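You operate a simulated robot arm through the tools that you are given. There is no shell and no other tool.

You run a simulated robot arm. Do the job below in one go: nothing can be reset, and whatever is moved stays where it is left.

## Task
Plumb the purple stand, lock it and stand the blue beaker on it.
Fine: free the lock screw first; the line hangs on the green stripe; the lock screw ends in its green field; the beaker stands on the plate. Set down upright: blue beaker.

It is judged by the outcome, as a careful person would: the job done as asked, and still so three seconds after it is handed in. It fails if anything else is knocked over, pushed out of place, dropped, spilled or broken.

## Robot
A 6-joint arm with a two-finger parallel gripper, fixed in place. Base frame: the origin is at the foot of the arm, x ahead of it, y to its left, z up; the work surface is at about z = 0.9. Lengths are in m, angles in rad, forces in N, time in s.
With the tool pointing down near the work surface it reaches from about 0.24 to 0.64 m from the base axis. Its first joint turns from -1.152 to 1.152 rad. Payload 2.7 kg.
The tool frame sits at the grasp point between the pads (the TCP): z along the fingers, y along the line on which they close. The tips reach 0.023 m beyond it. Largest opening 0.094 m; finger width 0.038, thickness 0.01; the body of the gripper, 0.054 by 0.096 m, starts 0.039 m behind the TCP.
Orientation is told as [roll, pitch, yaw] about the base's x, y, z axes, in that order, counted from this pose: with the fingers straight down and closing along the base's y, the tool's x points along the base's -x, its y along +y and its z along -z.

## Interface
- The arm moves only by the tool step_arm. Its argument "commands" is a list of rows, each an object (a shift or turn left out is 0, a gripper value left out holds the last) with "translation": the shift along the tool's x, y, z in units of 50 mm (1.0 is 50 mm), a list of three; "turn": the turn, a rotation vector about the tool's x, y, z in units of 5 degrees (1.0 is 5 degrees), a list of three; "claw": the closure, from 0 (fully open) to 1 (shut). In form: [{"translation": [tx, ty, tz], "turn": [wx, wy, wz], "claw": claw}, ...]. A call has 1 to 20 rows; each row shifts and turns the commanded pose from where the row before left it, along the tool's axes as they then stand. A call with a number of a shift or a turn outside -1 to 1 is refused whole. Rows are played at 5 a second. More than 0.05 m and 0.15 rad between two rows, or a gripper value outside its range, and nothing of the call is played. A pose out of reach is approached as far as the arm can. The call stops where the force on the tool passes 90 N (or 10 N more than at its start, if that is more) or the arm is blocked; 0.2 s more then pass. The fingers move at their own pace (about 0.045 m/s each) and stop on an object; they squeeze with about 24 N. The grip force told is the motor's: it shows also when the fingers shut on nothing. Time passes only in rows, and 0.2 s behind the last, so rows that do not move let the fingers close. The reply holds the time, the measured pose of the TCP, the force on the tool along the base axes, the opening and the grip force, in the units named above and with some noise, with the torque about the TCP (base axes, N m) and any sound that the robot's microphone picked up, and new pictures: "views" is both (left out), scene, wrist or none.
- Cameras (640 x 400 px; columns grow to the right, rows downward): "scene" is fixed at [0.099, -0.4468, 1.402]; the picture's right is [0.65, -0.76, 0.00], its down [-0.54, -0.46, -0.70] and it looks along [0.54, 0.46, -0.71] (base axes); focal length 214 px, centre (320, 200). "wrist" rides on the gripper at [0.086, 0.016, -0.074] in the tool frame; the picture's right is [-0.18, 0.98, 0.00], its down [-0.58, -0.11, -0.81] and it looks along [-0.79, -0.15, 0.59] (tool axes); focal length 243 px, centre (320, 200).
- locate(camera, pixels): for up to 12 pixels [column, row] of the newest picture of that camera ("zoom" is the newest enlarged one), the place [x, y, z] in the base frame of the surface seen there, good to about 0.003 m, but the place of the scene camera against the robot may be out by one fixed shift of up to 0.025 m in any direction. It takes no simulated time.
- inspect(camera, box): a new picture of the part [left, top, right, bottom] of that camera's present view, enlarged. It takes no simulated time.
- close_job(): hands the job in; it is judged then, once.

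Open the gripper and draw the arm clear of the work before you hand the job in, unless the task says otherwise.

The tools are called after ">>>" as name(argument=value, ...) on one line, values as JSON. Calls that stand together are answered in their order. step_arm: Moves the arm, as the interface text tells. Its arguments: {"type":"object","properties":{"commands":{"type":"array"},"views":{"type":"string","enum":["both","scene","wrist","none"]}},"required":["commands"]} The other tools are called the same way: locate (camera, pixels) gives the place of the surface under pixels of a picture; inspect (camera, box) takes an enlarged picture of a part of a camera's view; close_job () hands the job in.

At the start:

```text
t: 0.0
tcp_pos: [0.3433, 0.1021, 1.2556]
ee_rot: [-0.001, -0.001, -0.001]
contact_force: [-0.3, -0.3, 0.9]
ft_torque: [0.01, 0.01, 0.02]
grip_width: 0.0941
gripper_force: 0.1
```

scene: 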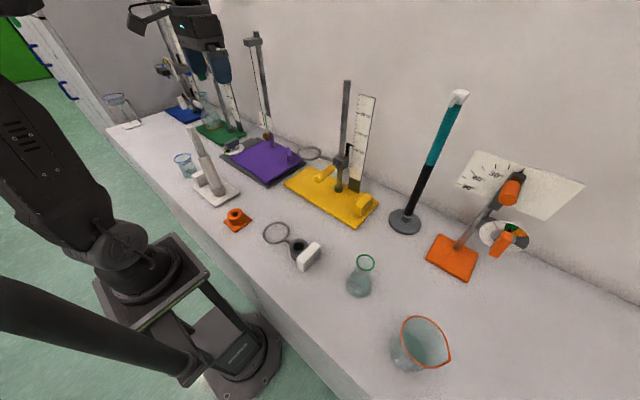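
wrist: 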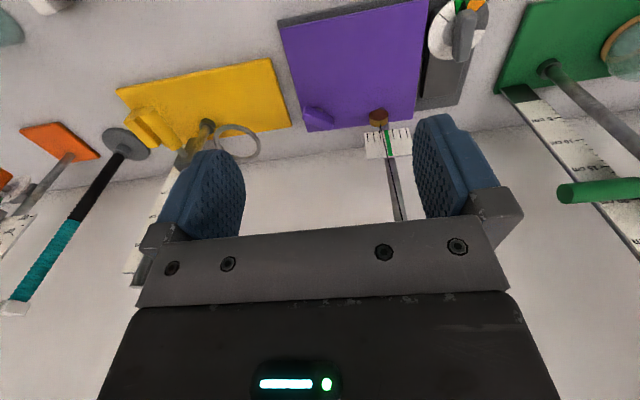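

I see the purple stand around scene pixel (265,160) and in the wrist view at (355,60), with a dial lock at its side near wrist (460,30). I take enlarged views to understand the parts before moving.

>>> inspect(camera="scene", box=[200, 20, 340, 200])

>>> inspect(camera="wrist", box=[260, 0, 520, 180])

>>> inspect(camera="scene", box=[90, 60, 250, 220])

```text
2.22 times, centred on (270, 110) of scene
```

zoom: 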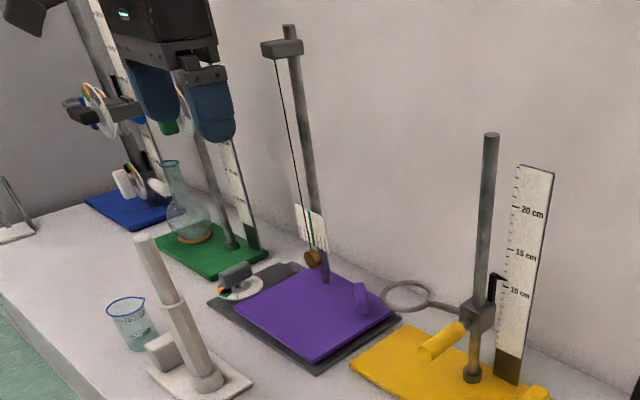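

```text
2.22 times, centred on (390, 90) of wrist
```

zoom: 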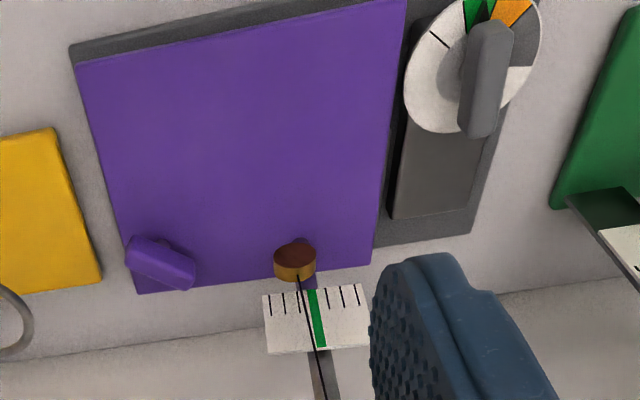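

```text
2.50 times, centred on (170, 140) of scene
```

zoom: 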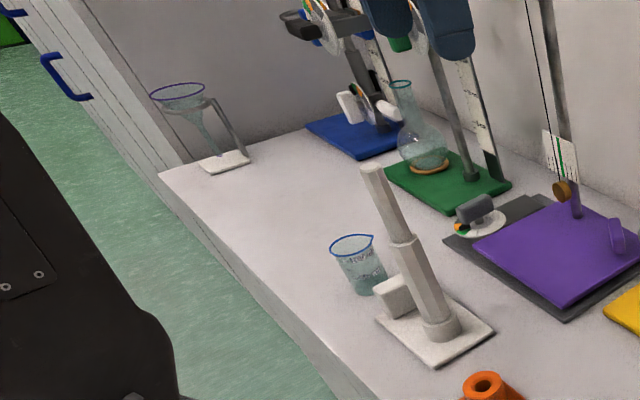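

The purple plate sits on a dark base with a lock dial (wrist zoom ~(480,70)) and a purple wing knob (~(160,262)); the line hangs slightly off the green stripe. I now locate the key points in the wrist picture and the beaker in the scene picture.

>>> locate(camera="wrist", pixels=[[284, 26], [423, 2], [311, 130], [412, 117], [318, 115], [330, 120], [379, 122], [384, 140], [462, 35], [455, 25], [430, 105], [370, 155]])

>>> locate(camera="scene", pixels=[[185, 158], [190, 172], [230, 149], [235, 140], [291, 156], [267, 140], [262, 165], [215, 195], [297, 163], [204, 132], [180, 158], [181, 176]])

```text
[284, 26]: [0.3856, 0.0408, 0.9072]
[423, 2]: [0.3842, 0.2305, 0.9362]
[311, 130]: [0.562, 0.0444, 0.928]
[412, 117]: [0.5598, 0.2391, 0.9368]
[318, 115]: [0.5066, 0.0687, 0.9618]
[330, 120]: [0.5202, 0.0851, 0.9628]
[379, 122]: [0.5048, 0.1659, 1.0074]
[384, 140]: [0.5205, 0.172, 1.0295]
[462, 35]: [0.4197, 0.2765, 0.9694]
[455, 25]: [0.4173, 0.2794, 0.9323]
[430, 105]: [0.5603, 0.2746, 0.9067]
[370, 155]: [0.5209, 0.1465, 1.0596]
```

```text
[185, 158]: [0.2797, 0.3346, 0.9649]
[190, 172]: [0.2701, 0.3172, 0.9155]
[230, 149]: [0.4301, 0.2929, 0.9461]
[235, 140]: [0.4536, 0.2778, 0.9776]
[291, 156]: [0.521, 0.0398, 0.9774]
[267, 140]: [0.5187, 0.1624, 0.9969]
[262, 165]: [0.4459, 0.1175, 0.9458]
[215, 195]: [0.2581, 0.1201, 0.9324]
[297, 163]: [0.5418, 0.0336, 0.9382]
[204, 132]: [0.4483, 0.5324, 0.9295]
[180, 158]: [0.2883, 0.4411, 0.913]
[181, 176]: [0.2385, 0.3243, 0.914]
```

From the current pose I take tighter close-ups of the dial, the line/scale, the knob and the beaker area (no time passes).

>>> inspect(camera="wrist", box=[415, 0, 505, 56])

>>> inspect(camera="wrist", box=[350, 100, 430, 165])

>>> inspect(camera="scene", box=[215, 125, 315, 190])

>>> inspect(camera="scene", box=[160, 110, 250, 210])

```text
7.11 times, centred on (460, 28) of wrist
```

zoom: 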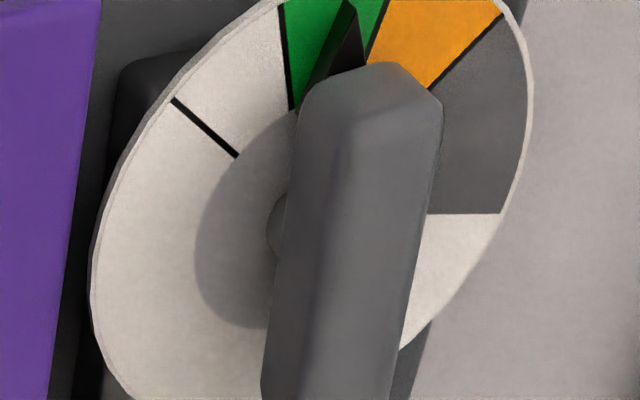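

```text
6.15 times, centred on (390, 132) of wrist
```

zoom: 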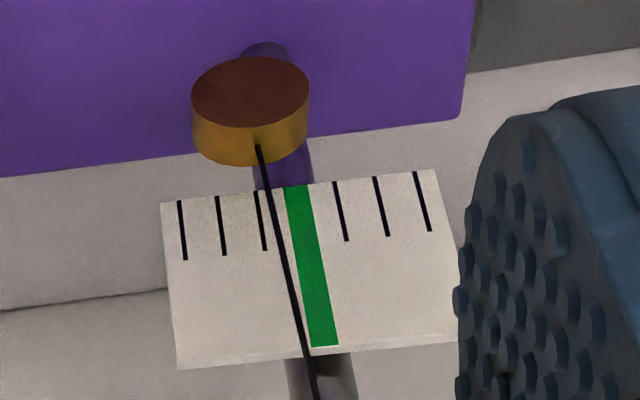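

```text
6.15 times, centred on (265, 158) of scene
```

zoom: 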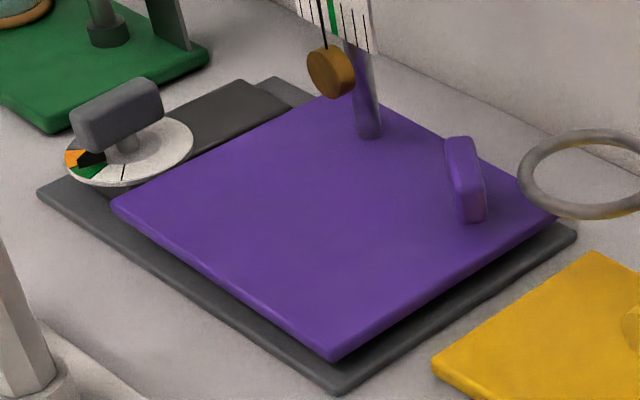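

```text
4.00 times, centred on (205, 160) of scene
```

zoom: 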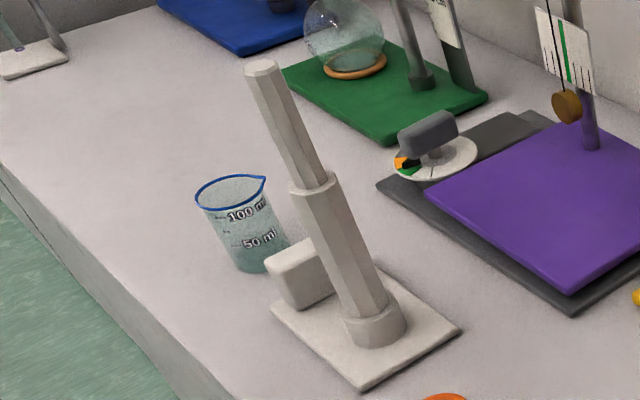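

The lock pointer (black wedge) sits in the green field, with orange clockwise beyond it and a thin black mark counter-clockwise; the handle is a grey bar. I move the arm left at the same height for a better look down on the dial and the beaker.

>>> step_arm(commands=[{"translation": [0.6, 0.8, 0]}, {"translation": [0.6, 0.8, 0]}, {"translation": [0, 0.8, 0.4]}, {"translation": [0, 0.6, 0.6]}, {"translation": [0, 0, 0]}])

```text
t: 1.2
tcp_pos: [0.2837, 0.2513, 1.2033]
ee_rot: [0.001, 0.0, 0.0]
contact_force: [-0.9, -0.2, -0.3]
ft_torque: [0.0, 0.01, 0.01]
grip_width: 0.0939
gripper_force: 0.0
```

scene: 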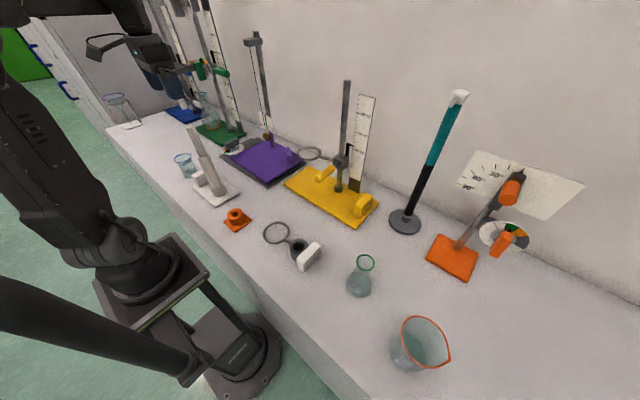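
wrist: 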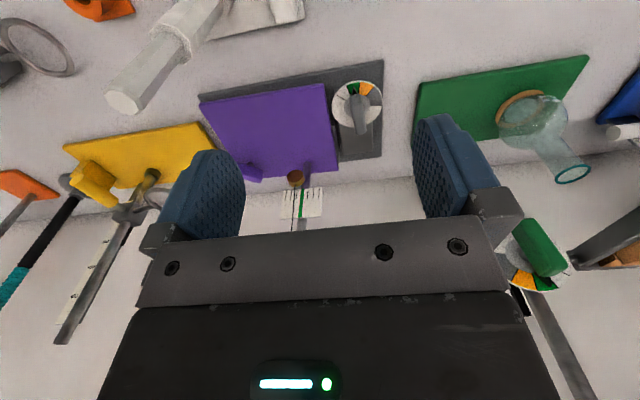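

The dial is now at wrist (358,105). I zoom in on it and the knob and locate points.

>>> inspect(camera="wrist", box=[320, 70, 400, 140])

>>> locate(camera="wrist", pixels=[[540, 245], [545, 265], [497, 110], [575, 172], [590, 60], [415, 140], [560, 330], [380, 62], [382, 158], [165, 55], [122, 102], [300, 20]])

```text
5.71 times, centred on (360, 105) of wrist
```

zoom: 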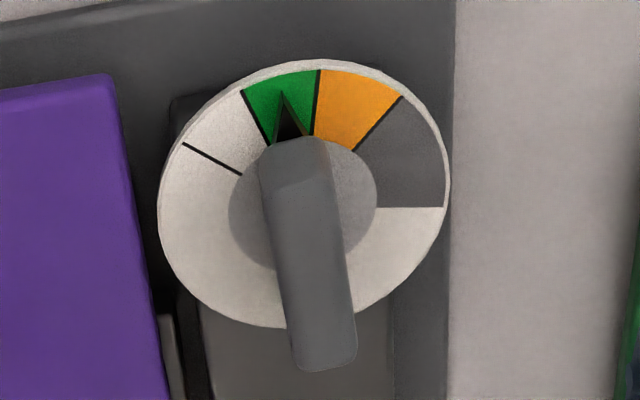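

```text
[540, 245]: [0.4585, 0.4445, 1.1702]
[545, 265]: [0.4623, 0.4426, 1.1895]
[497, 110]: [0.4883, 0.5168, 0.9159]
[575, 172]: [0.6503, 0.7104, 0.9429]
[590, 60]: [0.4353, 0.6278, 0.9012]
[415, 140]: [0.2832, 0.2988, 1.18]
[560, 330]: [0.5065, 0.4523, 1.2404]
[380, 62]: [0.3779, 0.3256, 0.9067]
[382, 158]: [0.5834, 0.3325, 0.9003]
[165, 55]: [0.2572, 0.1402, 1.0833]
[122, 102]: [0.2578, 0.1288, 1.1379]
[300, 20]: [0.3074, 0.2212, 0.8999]
```

The pointer wedge sits in green at zoom (288,115); the bar handle spans zoom (295,145) to (325,355). I locate points on this zoom for exact grasp coordinates.

>>> locate(camera="zoom", pixels=[[295, 150], [325, 345], [308, 240], [288, 95], [280, 70], [165, 240], [445, 200], [255, 325], [270, 220], [350, 200], [105, 80], [60, 300]])

>>> inspect(camera="wrist", box=[220, 140, 340, 240])

```text
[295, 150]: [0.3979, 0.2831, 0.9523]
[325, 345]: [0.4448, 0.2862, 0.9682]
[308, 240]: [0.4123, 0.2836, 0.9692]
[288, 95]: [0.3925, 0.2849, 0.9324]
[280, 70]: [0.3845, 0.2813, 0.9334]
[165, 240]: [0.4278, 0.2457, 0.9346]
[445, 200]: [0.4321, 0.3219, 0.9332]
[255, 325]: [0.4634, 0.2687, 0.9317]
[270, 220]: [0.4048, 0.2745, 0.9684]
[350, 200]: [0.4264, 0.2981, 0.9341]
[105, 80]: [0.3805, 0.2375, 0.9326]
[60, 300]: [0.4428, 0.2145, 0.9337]
```

```text
4.00 times, centred on (280, 190) of wrist
```

zoom: 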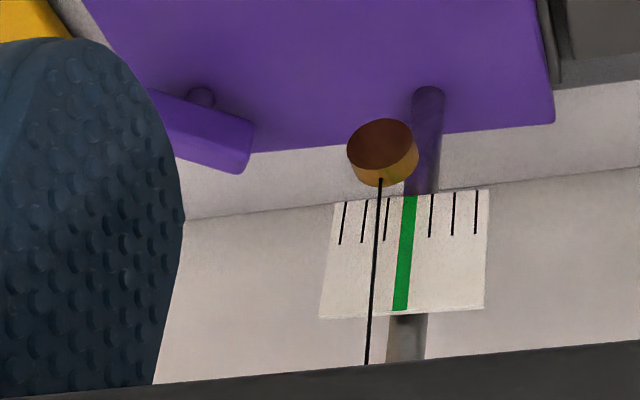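

Dial centre is about (0.424, 0.284), handle bar along x with top at z≈0.969. Before grasping I locate the line, stripe, and knob in the present zoom for later.

>>> locate(camera="zoom", pixels=[[380, 200], [376, 260], [382, 150], [409, 205], [402, 300], [335, 205], [488, 195], [428, 100], [200, 100], [240, 160], [175, 105], [215, 150]])

>>> inspect(camera="scene", box=[80, 0, 290, 130])

```text
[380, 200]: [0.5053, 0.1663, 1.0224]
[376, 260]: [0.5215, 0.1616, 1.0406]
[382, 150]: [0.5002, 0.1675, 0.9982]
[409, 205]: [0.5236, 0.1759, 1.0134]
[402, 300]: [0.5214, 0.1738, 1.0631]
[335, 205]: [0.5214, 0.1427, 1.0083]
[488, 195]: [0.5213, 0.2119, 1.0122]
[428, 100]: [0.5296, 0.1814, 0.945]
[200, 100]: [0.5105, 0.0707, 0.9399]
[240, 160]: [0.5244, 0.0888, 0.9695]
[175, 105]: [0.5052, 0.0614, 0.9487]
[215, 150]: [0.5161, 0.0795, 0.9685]
```

```text
3.05 times, centred on (185, 65) of scene
```

zoom: 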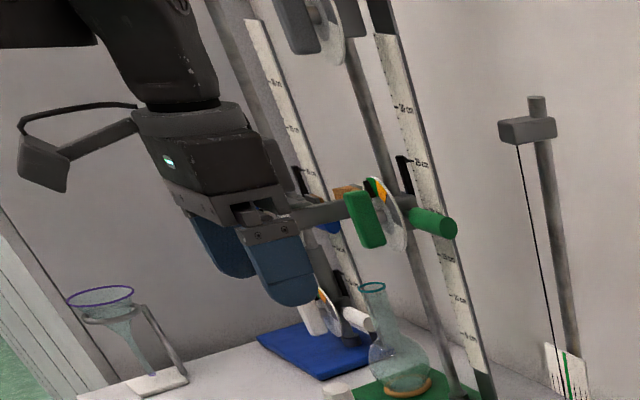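

Line hangs at y≈0.1665 and stripe centre at y≈0.175 (line off toward −y by about 8 mm). I move over the dial handle to about (0.424, 0.284, 1.05), with the claw half closed.

>>> step_arm(commands=[{"translation": [-0.7, 0.16, 0.5], "claw": 0.4}, {"translation": [-0.7, 0.16, 0.7], "claw": 0.4}, {"translation": [-0.7, 0.17, 0.8], "claw": 0.4}, {"translation": [-0.7, 0.17, 0.9], "claw": 0.4}, {"translation": [0, 0, 0.1], "claw": 0.4}, {"translation": [0, 0, 0], "claw": 0.4}])

```text
refused: row 2 steps farther than a row can; nothing moved
```

The rows' combined shift exceeded 50 mm; I resend with smaller rows.

>>> step_arm(commands=[{"translation": [-0.56, 0.13, 0.55], "claw": 0.4}, {"translation": [-0.56, 0.13, 0.6], "claw": 0.4}, {"translation": [-0.56, 0.13, 0.6], "claw": 0.4}, {"translation": [-0.56, 0.13, 0.6], "claw": 0.4}, {"translation": [-0.56, 0.13, 0.6], "claw": 0.4}, {"translation": [0, 0, 0], "claw": 0.4}])

```text
t: 2.6
tcp_pos: [0.424, 0.2841, 1.0569]
ee_rot: [0.001, -0.001, -0.001]
contact_force: [0.2, -0.9, 0.7]
ft_torque: [0.01, 0.01, 0.01]
grip_width: 0.0564
gripper_force: 0.0
```

scene: 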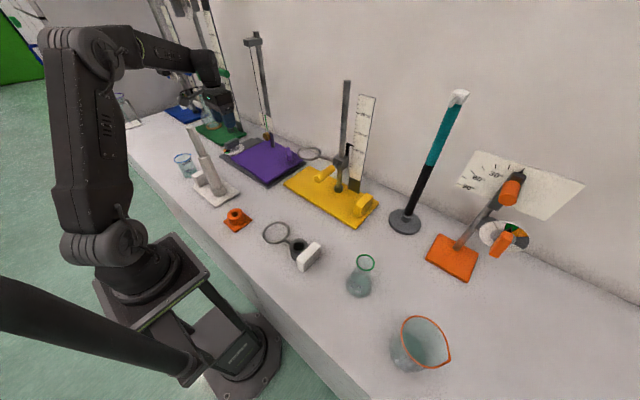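
wrist: 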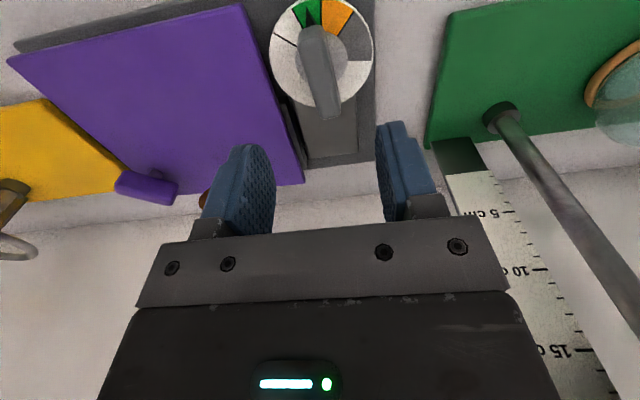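

The dial is at wrist (320,52) and the bar is below the open fingers. I zoom to recheck the handle position from here.

>>> inspect(camera="wrist", box=[256, 0, 384, 120])

>>> inspect(camera="scene", box=[140, 30, 290, 180])

>>> locate(camera="wrist", pixels=[[310, 30], [335, 112], [300, 45], [328, 45], [318, 65], [308, 10], [270, 50], [373, 50], [345, 100], [150, 175], [130, 182], [170, 190]])

```text
3.33 times, centred on (320, 60) of wrist
```

zoom: 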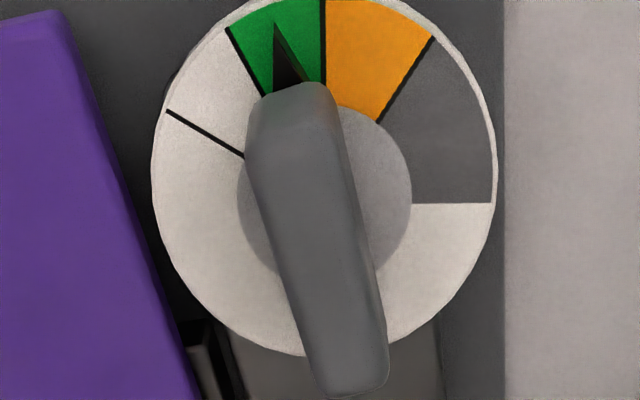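

```text
2.67 times, centred on (215, 105) of scene
```

zoom: 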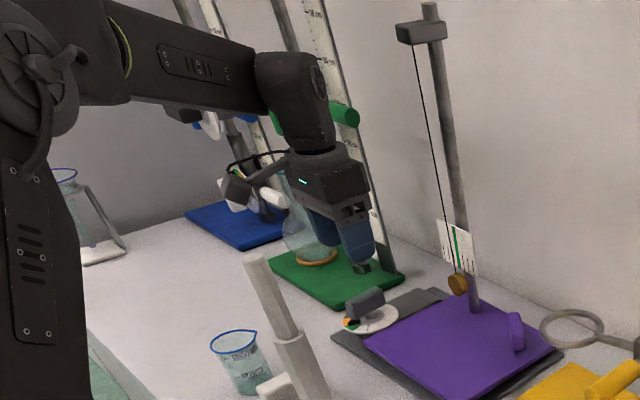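

```text
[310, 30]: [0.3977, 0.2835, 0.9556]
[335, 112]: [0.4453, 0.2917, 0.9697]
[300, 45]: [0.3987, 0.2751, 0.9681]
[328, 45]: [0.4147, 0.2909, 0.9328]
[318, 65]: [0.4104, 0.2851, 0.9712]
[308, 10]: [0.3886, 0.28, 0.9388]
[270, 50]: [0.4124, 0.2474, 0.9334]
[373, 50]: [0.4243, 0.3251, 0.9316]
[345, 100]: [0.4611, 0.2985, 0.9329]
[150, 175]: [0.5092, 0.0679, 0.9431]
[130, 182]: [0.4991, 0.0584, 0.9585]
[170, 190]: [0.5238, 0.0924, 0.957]
```

The bar runs from (0.398, 0.2815) to (0.4455, 0.289), i.e. about 8–9° counter-clockwise from −x. I turn the tool −8.5° about its z, descend to z≈0.966 around the bar, and look.

>>> step_arm(commands=[{"translation": [0, 0.03, 0.4], "turn": [0, 0, -0.85], "claw": 0.4}, {"translation": [0, 0, 0.5], "turn": [0, 0, -0.85], "claw": 0.4}, {"translation": [0, 0, 0.5], "claw": 0.4}, {"translation": [0, 0, 0.4], "claw": 0.4}, {"translation": [0, 0, 0], "claw": 0.4}])

```text
t: 3.8
tcp_pos: [0.4225, 0.286, 0.9669]
ee_rot: [0.001, 0.0, 0.146]
contact_force: [0.0, -0.1, 0.3]
ft_torque: [0.01, 0.02, 0.01]
grip_width: 0.0567
gripper_force: 0.1
```

scene: 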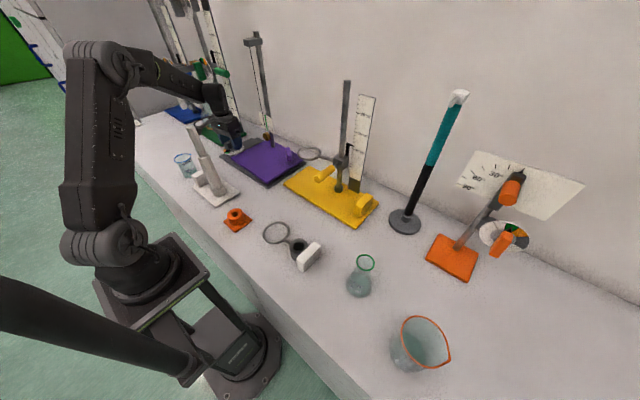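
wrist: 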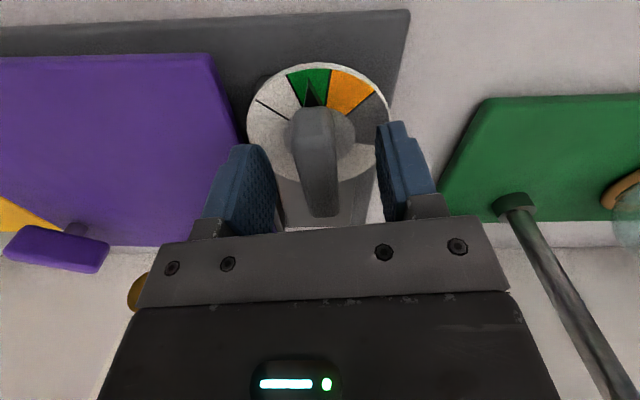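

The bar lies between the fingers (wrist ~(315,160)). I close the claw on it and watch forces.

>>> step_arm(commands=[{"claw": 0.7}, {"claw": 1}, {"claw": 1}, {"claw": 1}, {"claw": 1}])

```text
t: 5.0
tcp_pos: [0.4225, 0.2856, 0.9676]
ee_rot: [-0.002, 0.0, 0.149]
contact_force: [2.9, -8.3, 0.2]
ft_torque: [0.14, -0.02, 0.0]
grip_width: 0.0181
gripper_force: 45.3
```

scene: 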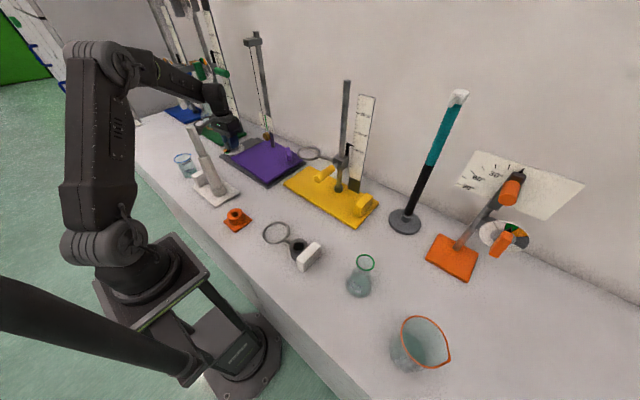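
wrist: 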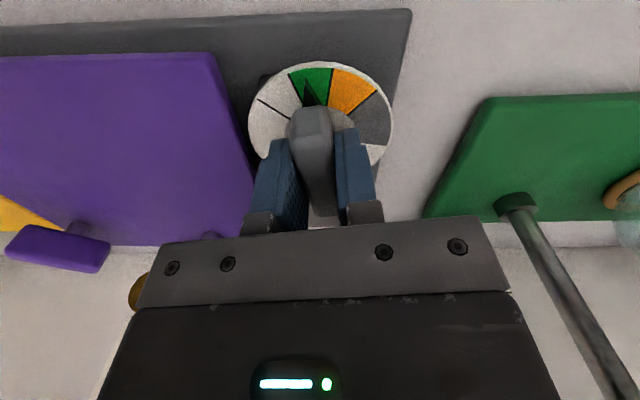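

The fingers hold the bar (width 18 mm) with a small side force. I zoom in and locate the dial rim all around to find the true turning axis.

>>> inspect(camera="wrist", box=[230, 40, 410, 200])

>>> locate(camera="wrist", pixels=[[252, 110], [252, 130], [260, 88], [275, 74], [300, 65], [330, 64], [355, 72], [375, 86], [386, 102], [390, 120], [388, 136], [380, 155]])

```text
2.50 times, centred on (320, 120) of wrist
```

zoom: 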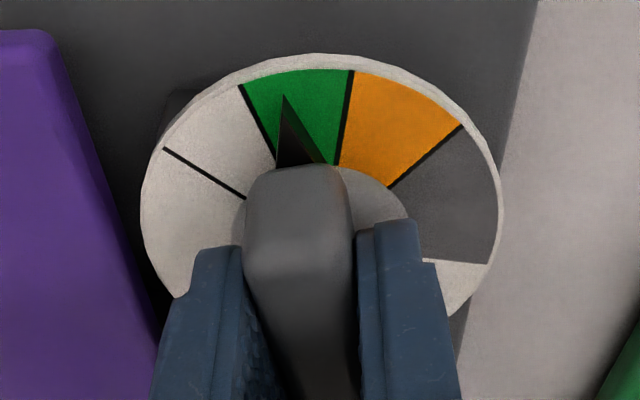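

```text
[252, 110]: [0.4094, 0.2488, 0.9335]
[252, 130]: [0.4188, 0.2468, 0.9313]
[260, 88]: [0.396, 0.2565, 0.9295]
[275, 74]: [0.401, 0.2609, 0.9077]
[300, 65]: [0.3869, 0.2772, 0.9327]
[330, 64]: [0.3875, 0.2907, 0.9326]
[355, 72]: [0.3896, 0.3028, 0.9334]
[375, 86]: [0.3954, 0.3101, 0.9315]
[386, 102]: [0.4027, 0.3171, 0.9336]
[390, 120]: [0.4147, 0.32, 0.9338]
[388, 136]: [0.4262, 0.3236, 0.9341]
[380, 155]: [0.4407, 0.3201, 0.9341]
```

The dial centre fits at (0.425, 0.2847) with r≈0.0385; the TCP is about 2.3 mm off along the bar and 1.2 mm across. I open a bit, shift onto the axis, and regrip.

>>> step_arm(commands=[{"claw": 0.65}, {"claw": 0.65}, {"translation": [-0.046, -0.025, 0], "claw": 0.65}, {"claw": 0.65}, {"claw": 1}, {"claw": 1}, {"claw": 1}, {"claw": 1}], views="wrist")

```text
t: 6.8
tcp_pos: [0.4261, 0.2854, 0.9678]
ee_rot: [0.0, 0.001, 0.148]
contact_force: [-0.2, 1.9, 0.3]
ft_torque: [0.13, 0.17, 0.01]
grip_width: 0.0182
gripper_force: 45.7
```

wrist: 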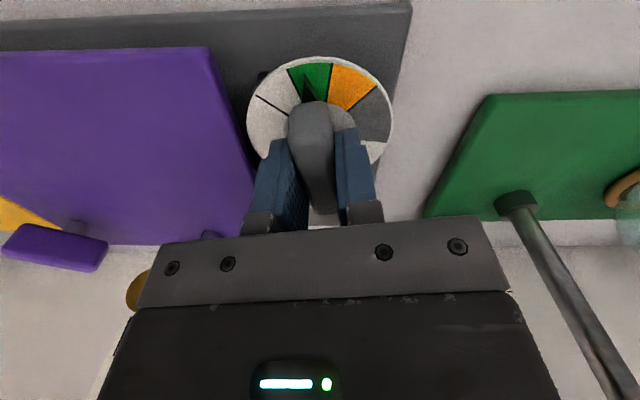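

Forces are now near zero. I turn the handle counter-clockwise 25° first and check the torque and the pointer.

>>> step_arm(commands=[{"turn": [0, 0, -1], "claw": 1}, {"turn": [0, 0, -1], "claw": 1}, {"turn": [0, 0, -1], "claw": 1}, {"turn": [0, 0, -1], "claw": 1}, {"turn": [0, 0, -1], "claw": 1}, {"claw": 1}])

```text
t: 8.2
tcp_pos: [0.4254, 0.2845, 0.9681]
ee_rot: [0.0, 0.0, 0.586]
contact_force: [-5.7, -3.7, 8.4]
ft_torque: [0.43, 0.03, 0.02]
grip_width: 0.018
gripper_force: 45.2
```

scene: 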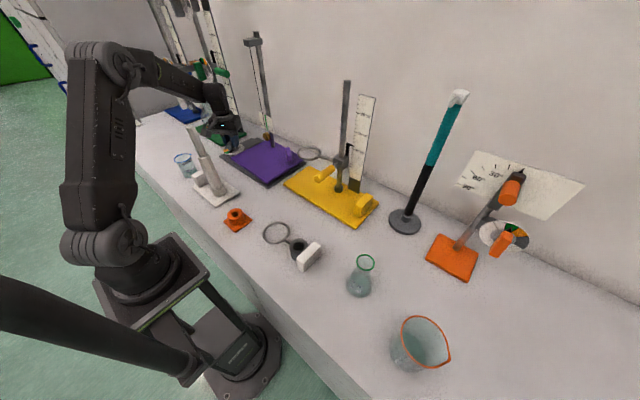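
wrist: 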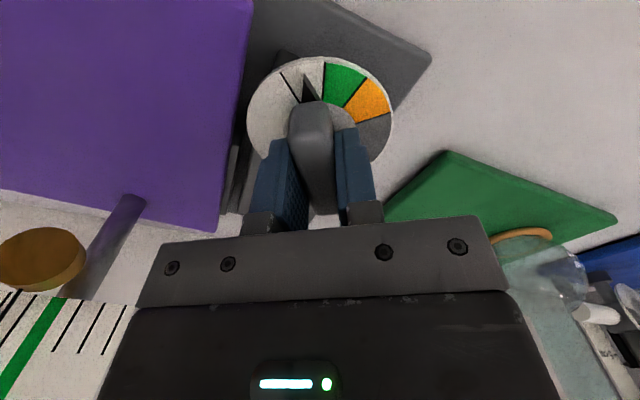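

The handle turns freely; the pointer at wrist (308,88) is between green and the thin mark at (288,80). I turn another 25° counter-clockwise.

>>> step_arm(commands=[{"turn": [0, 0, -1], "claw": 1}, {"turn": [0, 0, -1], "claw": 1}, {"turn": [0, 0, -1], "claw": 1}, {"turn": [0, 0, -1], "claw": 1}, {"turn": [0, 0, -1], "claw": 1}, {"claw": 1}])

>>> inspect(camera="wrist", box=[230, 40, 410, 200])

```text
t: 9.6
tcp_pos: [0.4258, 0.285, 0.9669]
ee_rot: [0.0, 0.001, 1.022]
contact_force: [-8.3, 1.2, 5.8]
ft_torque: [-0.32, 0.48, 0.02]
grip_width: 0.0179
gripper_force: 45.0
```

scene: 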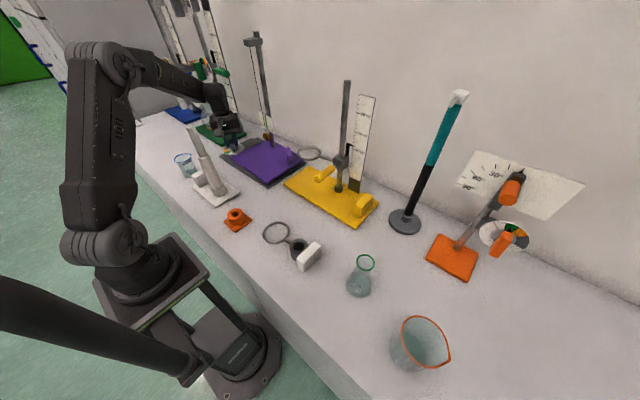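
wrist: 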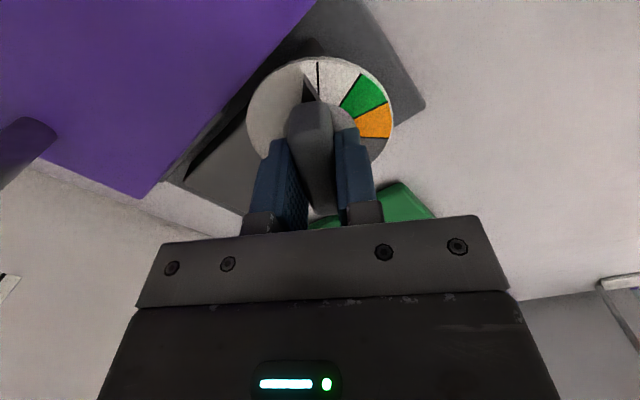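

```text
2.50 times, centred on (320, 120) of wrist
```

zoom: 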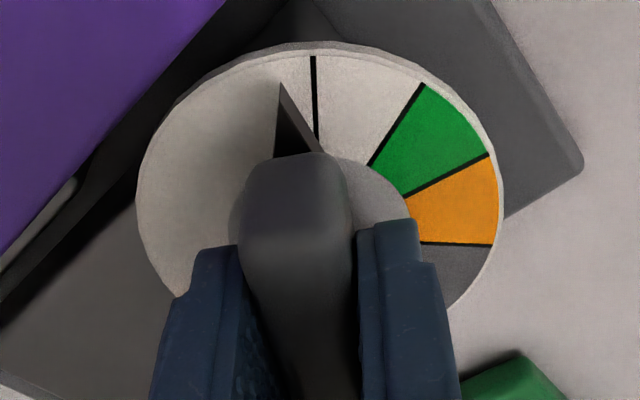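

The pointer (zoom (282,95)) is now past the thin black mark (zoom (313,80)). I turn 15° more for margin.

>>> step_arm(commands=[{"turn": [0, 0, -1], "claw": 1}, {"turn": [0, 0, -1], "claw": 1}, {"turn": [0, 0, -1], "claw": 1}, {"claw": 1}], views="wrist")

>>> inspect(camera="wrist", box=[230, 40, 410, 200])

>>> inspect(camera="scene", box=[190, 90, 320, 190])

```text
t: 10.6
tcp_pos: [0.4254, 0.2846, 0.967]
ee_rot: [0.0, 0.003, 1.285]
contact_force: [-17.5, -2.8, 8.7]
ft_torque: [0.24, 0.15, 0.02]
grip_width: 0.0178
gripper_force: 45.2
```

wrist: 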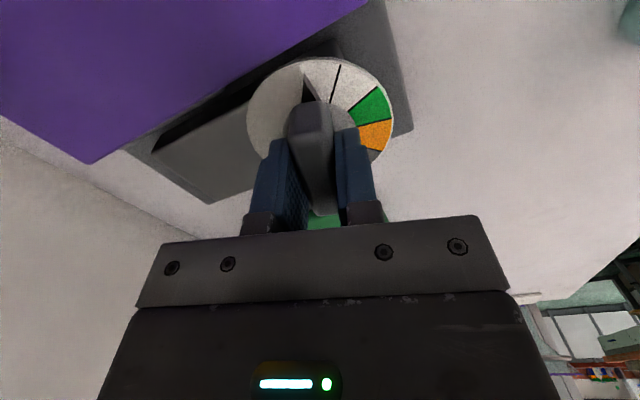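

```text
2.50 times, centred on (320, 120) of wrist
```

zoom: 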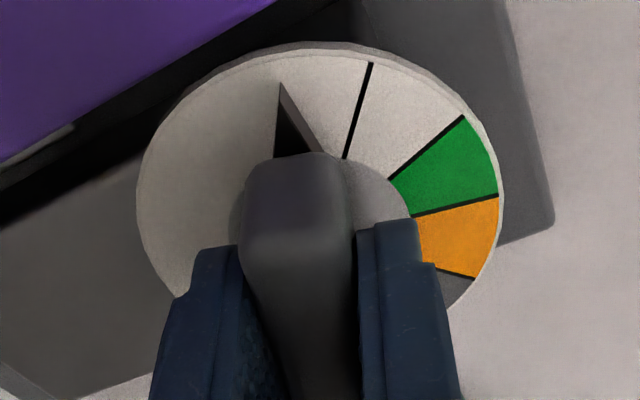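

```text
4.00 times, centred on (255, 140) of scene
```

zoom: 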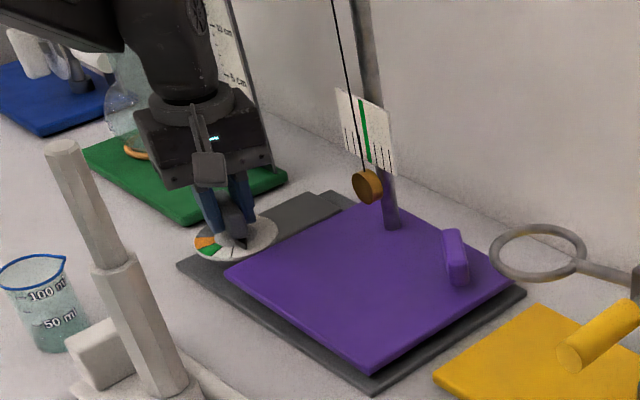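

The pointer is clearly in the free (white) zone past the mark. I open the fingers and rise straight up.

>>> step_arm(commands=[{"claw": 0.5}, {"claw": 0.5}, {"claw": 0.5}, {"translation": [0, 0, -0.6], "claw": 0.5}, {"translation": [0, 0, -0.8], "claw": 0.5}, {"translation": [0, 0, -0.9], "claw": 0.5}, {"claw": 0.5}])

```text
t: 12.2
tcp_pos: [0.4261, 0.2825, 1.0815]
ee_rot: [-0.001, -0.001, 1.283]
contact_force: [-0.4, 0.0, -0.7]
ft_torque: [0.01, 0.02, 0.01]
grip_width: 0.047
gripper_force: 0.1
```

scene: 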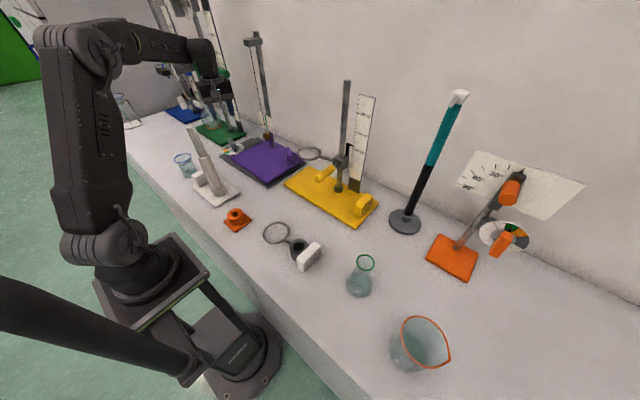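
wrist: 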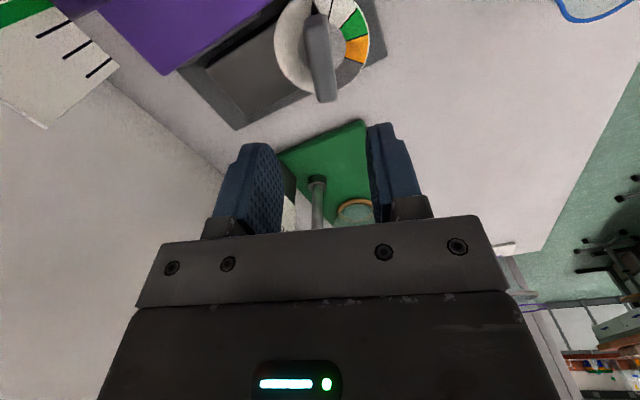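

The handle is released in the free zone. I now rotate back to yaw 0 while rising, then shift to around (0.33, 0.16, 1.19) for a straight-on view of the scale and the knob.

>>> step_arm(commands=[{"translation": [0, 0, -0.15], "turn": [0, 0, 0.98], "claw": 0.4}, {"translation": [0, 0, -0.15], "turn": [0, 0, 0.98], "claw": 0.4}, {"translation": [0, 0, -0.15], "turn": [0, 0, 0.98], "claw": 0.4}, {"translation": [0, 0, -0.15], "turn": [0, 0, 0.98], "claw": 0.4}, {"translation": [0, 0, -0.15], "turn": [0, 0, 0.98], "claw": 0.4}, {"translation": [0, 0, -0.15], "turn": [0, 0, 0.98], "claw": 0.4}, {"translation": [0, 0, -0.15], "turn": [0, 0, 0.98], "claw": 0.4}, {"translation": [0, 0, -0.15], "turn": [0, 0, 0.98], "claw": 0.4}, {"translation": [0, 0, -0.15], "turn": [0, 0, 0.98], "claw": 0.4}, {"translation": [0, 0, -0.15], "turn": [0, 0, 0.98], "claw": 0.4}, {"translation": [0, 0, -0.15], "turn": [0, 0, 0.98], "claw": 0.4}, {"translation": [0, 0, -0.15], "turn": [0, 0, 0.98], "claw": 0.4}, {"translation": [0, 0, -0.15], "turn": [0, 0, 0.98], "claw": 0.4}, {"translation": [0, 0, -0.15], "turn": [0, 0, 0.98], "claw": 0.4}, {"translation": [0, 0, -0.15], "turn": [0, 0, 1.0], "claw": 0.4}, {"translation": [0.48, -0.61, 0], "claw": 0.4}, {"translation": [0.48, -0.61, 0], "claw": 0.4}, {"translation": [0.48, -0.61, 0], "claw": 0.4}, {"translation": [0.48, -0.61, 0], "claw": 0.4}, {"claw": 0.4}])

```text
t: 16.4
tcp_pos: [0.3287, 0.1636, 1.1959]
ee_rot: [0.0, -0.001, -0.003]
contact_force: [0.0, -0.2, -0.2]
ft_torque: [0.0, 0.0, -0.01]
grip_width: 0.0564
gripper_force: 0.1
```

scene: 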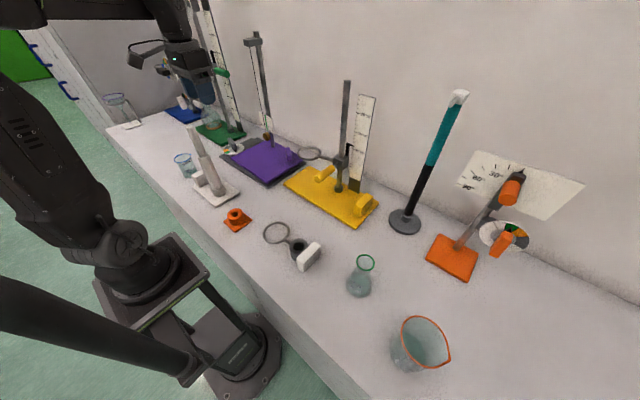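
wrist: 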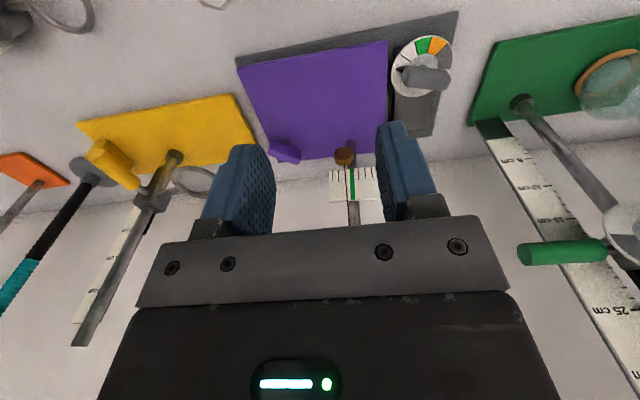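

The dial handle shows pointing to the free side (wrist (425,75)); scale is between the fingers at (355,185). I zoom on line/scale, knob and dial.

>>> inspect(camera="wrist", box=[320, 140, 390, 230])

>>> locate(camera="zoom", pixels=[[320, 200], [320, 100]])

>>> inspect(camera="wrist", box=[225, 10, 465, 170])

```text
4.44 times, centred on (355, 185) of wrist
```

zoom: 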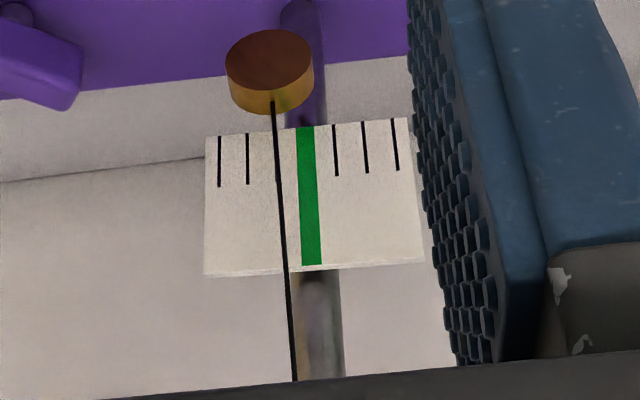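

```text
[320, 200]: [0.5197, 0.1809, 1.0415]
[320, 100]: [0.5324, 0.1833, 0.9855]
```

```text
2.50 times, centred on (345, 90) of wrist
```

zoom: 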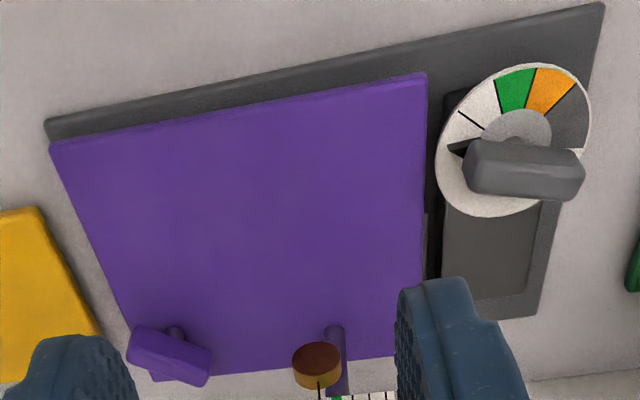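

The line covers the first tick on the −y side, one tick off the stripe, so the plate's −y (knob) side must rise. I locate the knob bar and its stem in this zoom.

>>> locate(camera="zoom", pixels=[[175, 331], [135, 332], [205, 352], [135, 350], [200, 378], [168, 350], [165, 362], [340, 335], [318, 360], [60, 150], [420, 80], [300, 250]])

>>> inspect(camera="wrist", box=[255, 125, 325, 170])

```text
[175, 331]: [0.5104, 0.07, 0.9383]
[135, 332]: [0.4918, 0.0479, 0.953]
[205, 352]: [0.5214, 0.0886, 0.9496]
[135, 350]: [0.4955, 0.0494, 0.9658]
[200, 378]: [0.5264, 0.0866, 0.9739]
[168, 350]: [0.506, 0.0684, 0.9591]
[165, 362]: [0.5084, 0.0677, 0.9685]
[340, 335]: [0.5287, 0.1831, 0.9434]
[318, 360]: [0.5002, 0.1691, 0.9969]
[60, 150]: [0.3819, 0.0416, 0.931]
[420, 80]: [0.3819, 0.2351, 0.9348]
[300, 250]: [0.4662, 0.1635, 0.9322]
```

```text
8.89 times, centred on (290, 148) of wrist
```

zoom: 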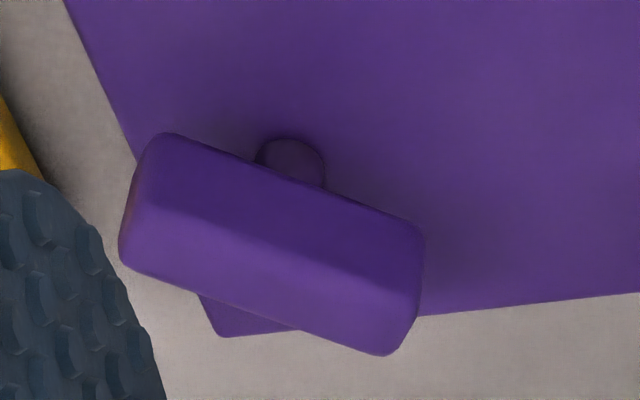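

I locate several points on the knob's top face and front edge in this closer zoom to get its orientation.

>>> locate(camera="zoom", pixels=[[150, 215], [210, 230], [275, 250], [340, 270], [400, 288], [140, 250], [205, 280], [270, 305], [330, 328], [385, 345], [290, 165], [275, 215]])

```text
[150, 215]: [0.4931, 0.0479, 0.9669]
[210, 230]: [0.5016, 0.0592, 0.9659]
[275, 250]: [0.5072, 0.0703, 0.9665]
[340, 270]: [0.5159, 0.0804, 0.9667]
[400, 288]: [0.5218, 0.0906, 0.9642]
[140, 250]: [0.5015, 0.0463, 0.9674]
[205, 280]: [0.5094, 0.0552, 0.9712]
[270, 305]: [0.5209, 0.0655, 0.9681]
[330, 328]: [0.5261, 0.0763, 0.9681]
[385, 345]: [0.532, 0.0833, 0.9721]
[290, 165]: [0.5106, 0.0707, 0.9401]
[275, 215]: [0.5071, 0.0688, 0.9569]
```

The knob bar's axis is ≈(0.5135, 0.0685), long axis at 54° from +x, top z≈0.968. Before moving there I check crossbar, wall and nearby yellow-stand positions for clearance.

>>> locate(camera="scene", pixels=[[253, 41], [247, 43], [259, 39], [300, 110], [340, 95], [310, 153], [322, 175], [345, 150], [346, 82], [268, 140], [297, 158], [430, 80]])

>>> locate(camera="wrist", pixels=[[290, 200], [185, 185], [150, 200], [175, 160], [110, 170], [300, 215], [360, 215], [150, 195], [190, 175], [100, 290]])

```text
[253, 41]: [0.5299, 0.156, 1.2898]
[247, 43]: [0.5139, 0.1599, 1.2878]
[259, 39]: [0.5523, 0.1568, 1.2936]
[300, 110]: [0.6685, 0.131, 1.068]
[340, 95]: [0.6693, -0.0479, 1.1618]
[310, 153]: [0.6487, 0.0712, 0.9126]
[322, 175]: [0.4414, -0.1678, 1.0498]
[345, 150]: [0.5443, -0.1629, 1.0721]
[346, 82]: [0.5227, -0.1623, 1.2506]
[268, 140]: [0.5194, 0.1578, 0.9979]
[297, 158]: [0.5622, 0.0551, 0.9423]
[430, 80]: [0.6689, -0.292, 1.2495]
```

```text
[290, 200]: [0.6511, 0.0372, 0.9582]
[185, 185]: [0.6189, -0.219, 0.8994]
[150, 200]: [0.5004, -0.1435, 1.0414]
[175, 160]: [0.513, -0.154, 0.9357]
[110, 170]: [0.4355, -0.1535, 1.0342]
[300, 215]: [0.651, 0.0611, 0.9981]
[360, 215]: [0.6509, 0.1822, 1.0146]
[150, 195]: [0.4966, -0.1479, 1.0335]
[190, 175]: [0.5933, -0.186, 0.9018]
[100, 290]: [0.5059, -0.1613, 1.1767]
```

The ring of the yellow stand's clamp may be close to the knob, so I zoom in on it in both cameras to find its place and height.

>>> inspect(camera="scene", box=[280, 130, 360, 180])

>>> inspect(camera="wrist", box=[130, 140, 230, 210])

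```text
8.00 times, centred on (320, 155) of scene
```

zoom: 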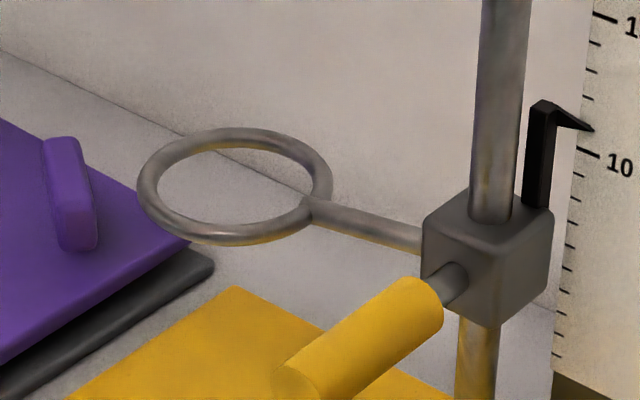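

```text
5.71 times, centred on (180, 175) of wrist
```

zoom: 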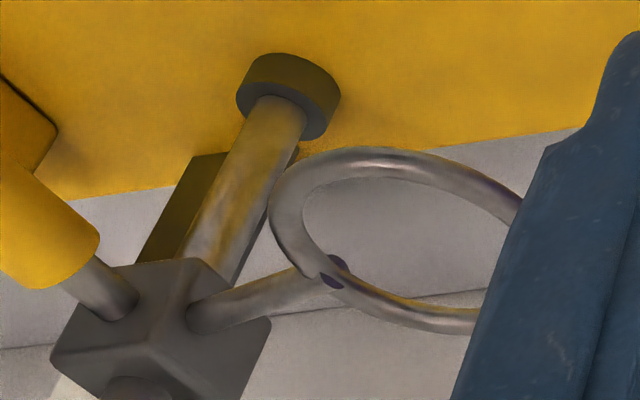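

>>> locate(camera="zoom", pixels=[[280, 220], [330, 172], [400, 162], [470, 180], [510, 205], [460, 318], [400, 312], [345, 280], [240, 300], [150, 310], [400, 155], [310, 270]])

>>> locate(camera="scene", pixels=[[299, 155], [303, 157.5], [309, 147.5], [317, 147.5]])

```text
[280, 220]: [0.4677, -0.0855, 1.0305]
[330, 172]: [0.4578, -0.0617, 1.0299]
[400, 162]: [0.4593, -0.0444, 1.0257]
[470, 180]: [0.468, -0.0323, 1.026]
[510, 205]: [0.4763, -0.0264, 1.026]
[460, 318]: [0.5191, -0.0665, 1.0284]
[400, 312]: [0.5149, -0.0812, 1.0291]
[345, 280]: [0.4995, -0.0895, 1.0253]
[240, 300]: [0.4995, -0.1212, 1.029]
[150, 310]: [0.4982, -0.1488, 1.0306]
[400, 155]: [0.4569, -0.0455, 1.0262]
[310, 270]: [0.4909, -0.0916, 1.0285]
```

```text
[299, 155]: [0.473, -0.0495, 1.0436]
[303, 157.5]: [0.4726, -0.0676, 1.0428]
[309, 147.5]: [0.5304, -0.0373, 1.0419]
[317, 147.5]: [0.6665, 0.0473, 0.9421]
```

The ring sits at z≈1.028, centred near (0.49,−0.056), so the camera bracket must stay away from −y; I approach the knob with yaw 40° (camera clear of both ring and line), first hovering at z≈1.075.

>>> step_arm(commands=[{"translation": [0, -0.634, 0], "claw": 0.4}, {"translation": [0, -0.634, 0], "claw": 0.4}, {"translation": [0, -0.634, 0], "claw": 0.4}, {"translation": [-0.924, 0, 0.3], "claw": 0.4}, {"translation": [-0.924, 0, 0.3], "claw": 0.4}, {"translation": [-0.924, 0, 0.3], "claw": 0.4}, {"translation": [-0.924, 0, 0.3], "claw": 0.4}, {"translation": [0, 0, 0.15], "turn": [0, 0, -1], "claw": 0.4}, {"translation": [0, 0, 0.15], "turn": [0, 0, -1], "claw": 0.4}, {"translation": [0, 0, 0.15], "turn": [0, 0, -1], "claw": 0.4}, {"translation": [0, 0, 0.15], "turn": [0, 0, -1], "claw": 0.4}, {"translation": [0, 0, 0.15], "turn": [0, 0, -1], "claw": 0.4}, {"translation": [0, 0, 0.15], "turn": [0, 0, -1], "claw": 0.4}, {"translation": [0, 0, 0.15], "turn": [0, 0, -1], "claw": 0.4}, {"translation": [0, 0, 0.15], "turn": [0, 0, -1], "claw": 0.4}, {"claw": 0.4}])

```text
t: 19.8
tcp_pos: [0.5143, 0.0673, 1.0757]
ee_rot: [0.0, 0.0, 0.699]
contact_force: [0.4, 0.6, -0.4]
ft_torque: [-0.02, 0.0, -0.01]
grip_width: 0.0566
gripper_force: 0.0
```

scene: 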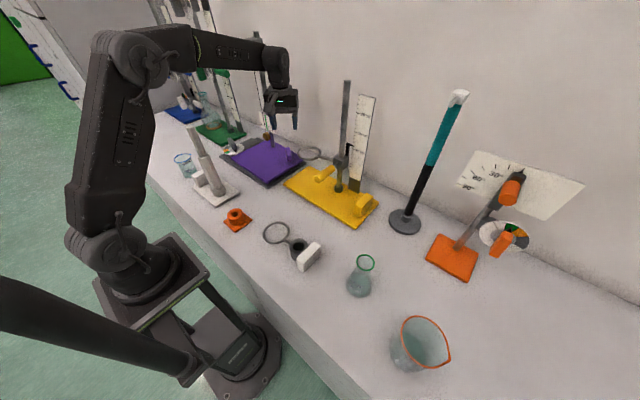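
wrist: 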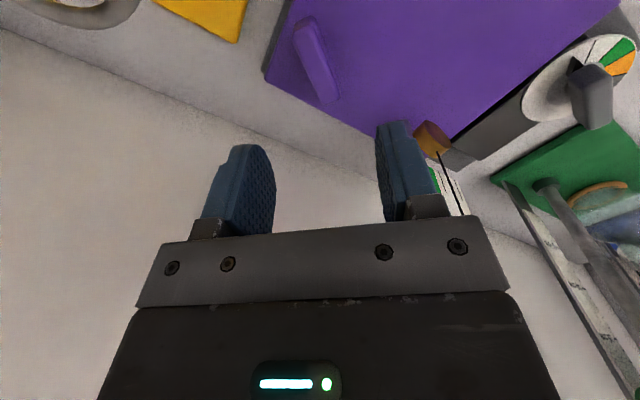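

The knob now shows at wrist (315,60). I zoom on it and on the gripper in the scene view to check clearances from ring, line and crossbar.

>>> inspect(camera="wrist", box=[260, 0, 380, 120])

>>> inspect(camera="scene", box=[220, 30, 340, 180])

>>> locate(camera="wrist", pixels=[[305, 20], [315, 50], [325, 85], [330, 98], [298, 35], [310, 70], [318, 18], [340, 90], [425, 150], [440, 190], [100, 20], [130, 10]])

```text
3.33 times, centred on (320, 60) of wrist
```

zoom: 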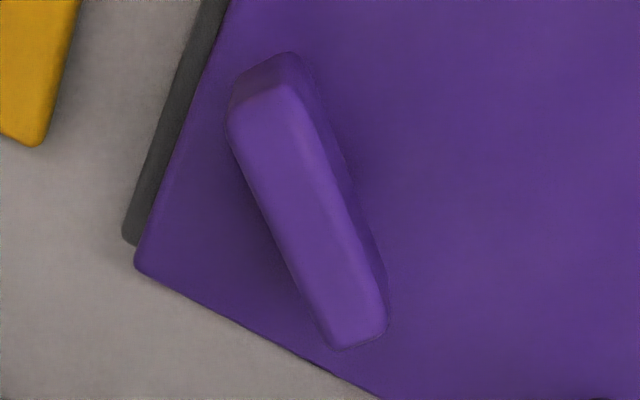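

```text
2.67 times, centred on (280, 105) of scene
```

zoom: 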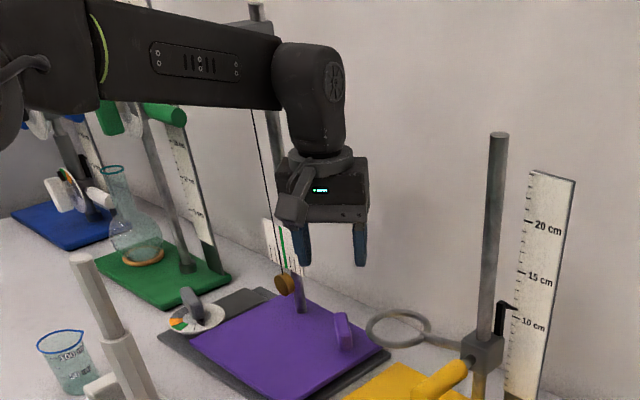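

```text
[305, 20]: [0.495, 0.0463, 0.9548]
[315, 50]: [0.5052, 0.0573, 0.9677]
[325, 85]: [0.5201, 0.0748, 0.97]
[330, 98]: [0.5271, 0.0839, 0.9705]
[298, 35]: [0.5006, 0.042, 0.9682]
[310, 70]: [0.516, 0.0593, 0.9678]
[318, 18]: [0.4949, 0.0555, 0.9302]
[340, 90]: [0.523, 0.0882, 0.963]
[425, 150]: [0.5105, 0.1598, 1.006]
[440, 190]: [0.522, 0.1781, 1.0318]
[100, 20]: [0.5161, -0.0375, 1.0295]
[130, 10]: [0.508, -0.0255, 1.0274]
```

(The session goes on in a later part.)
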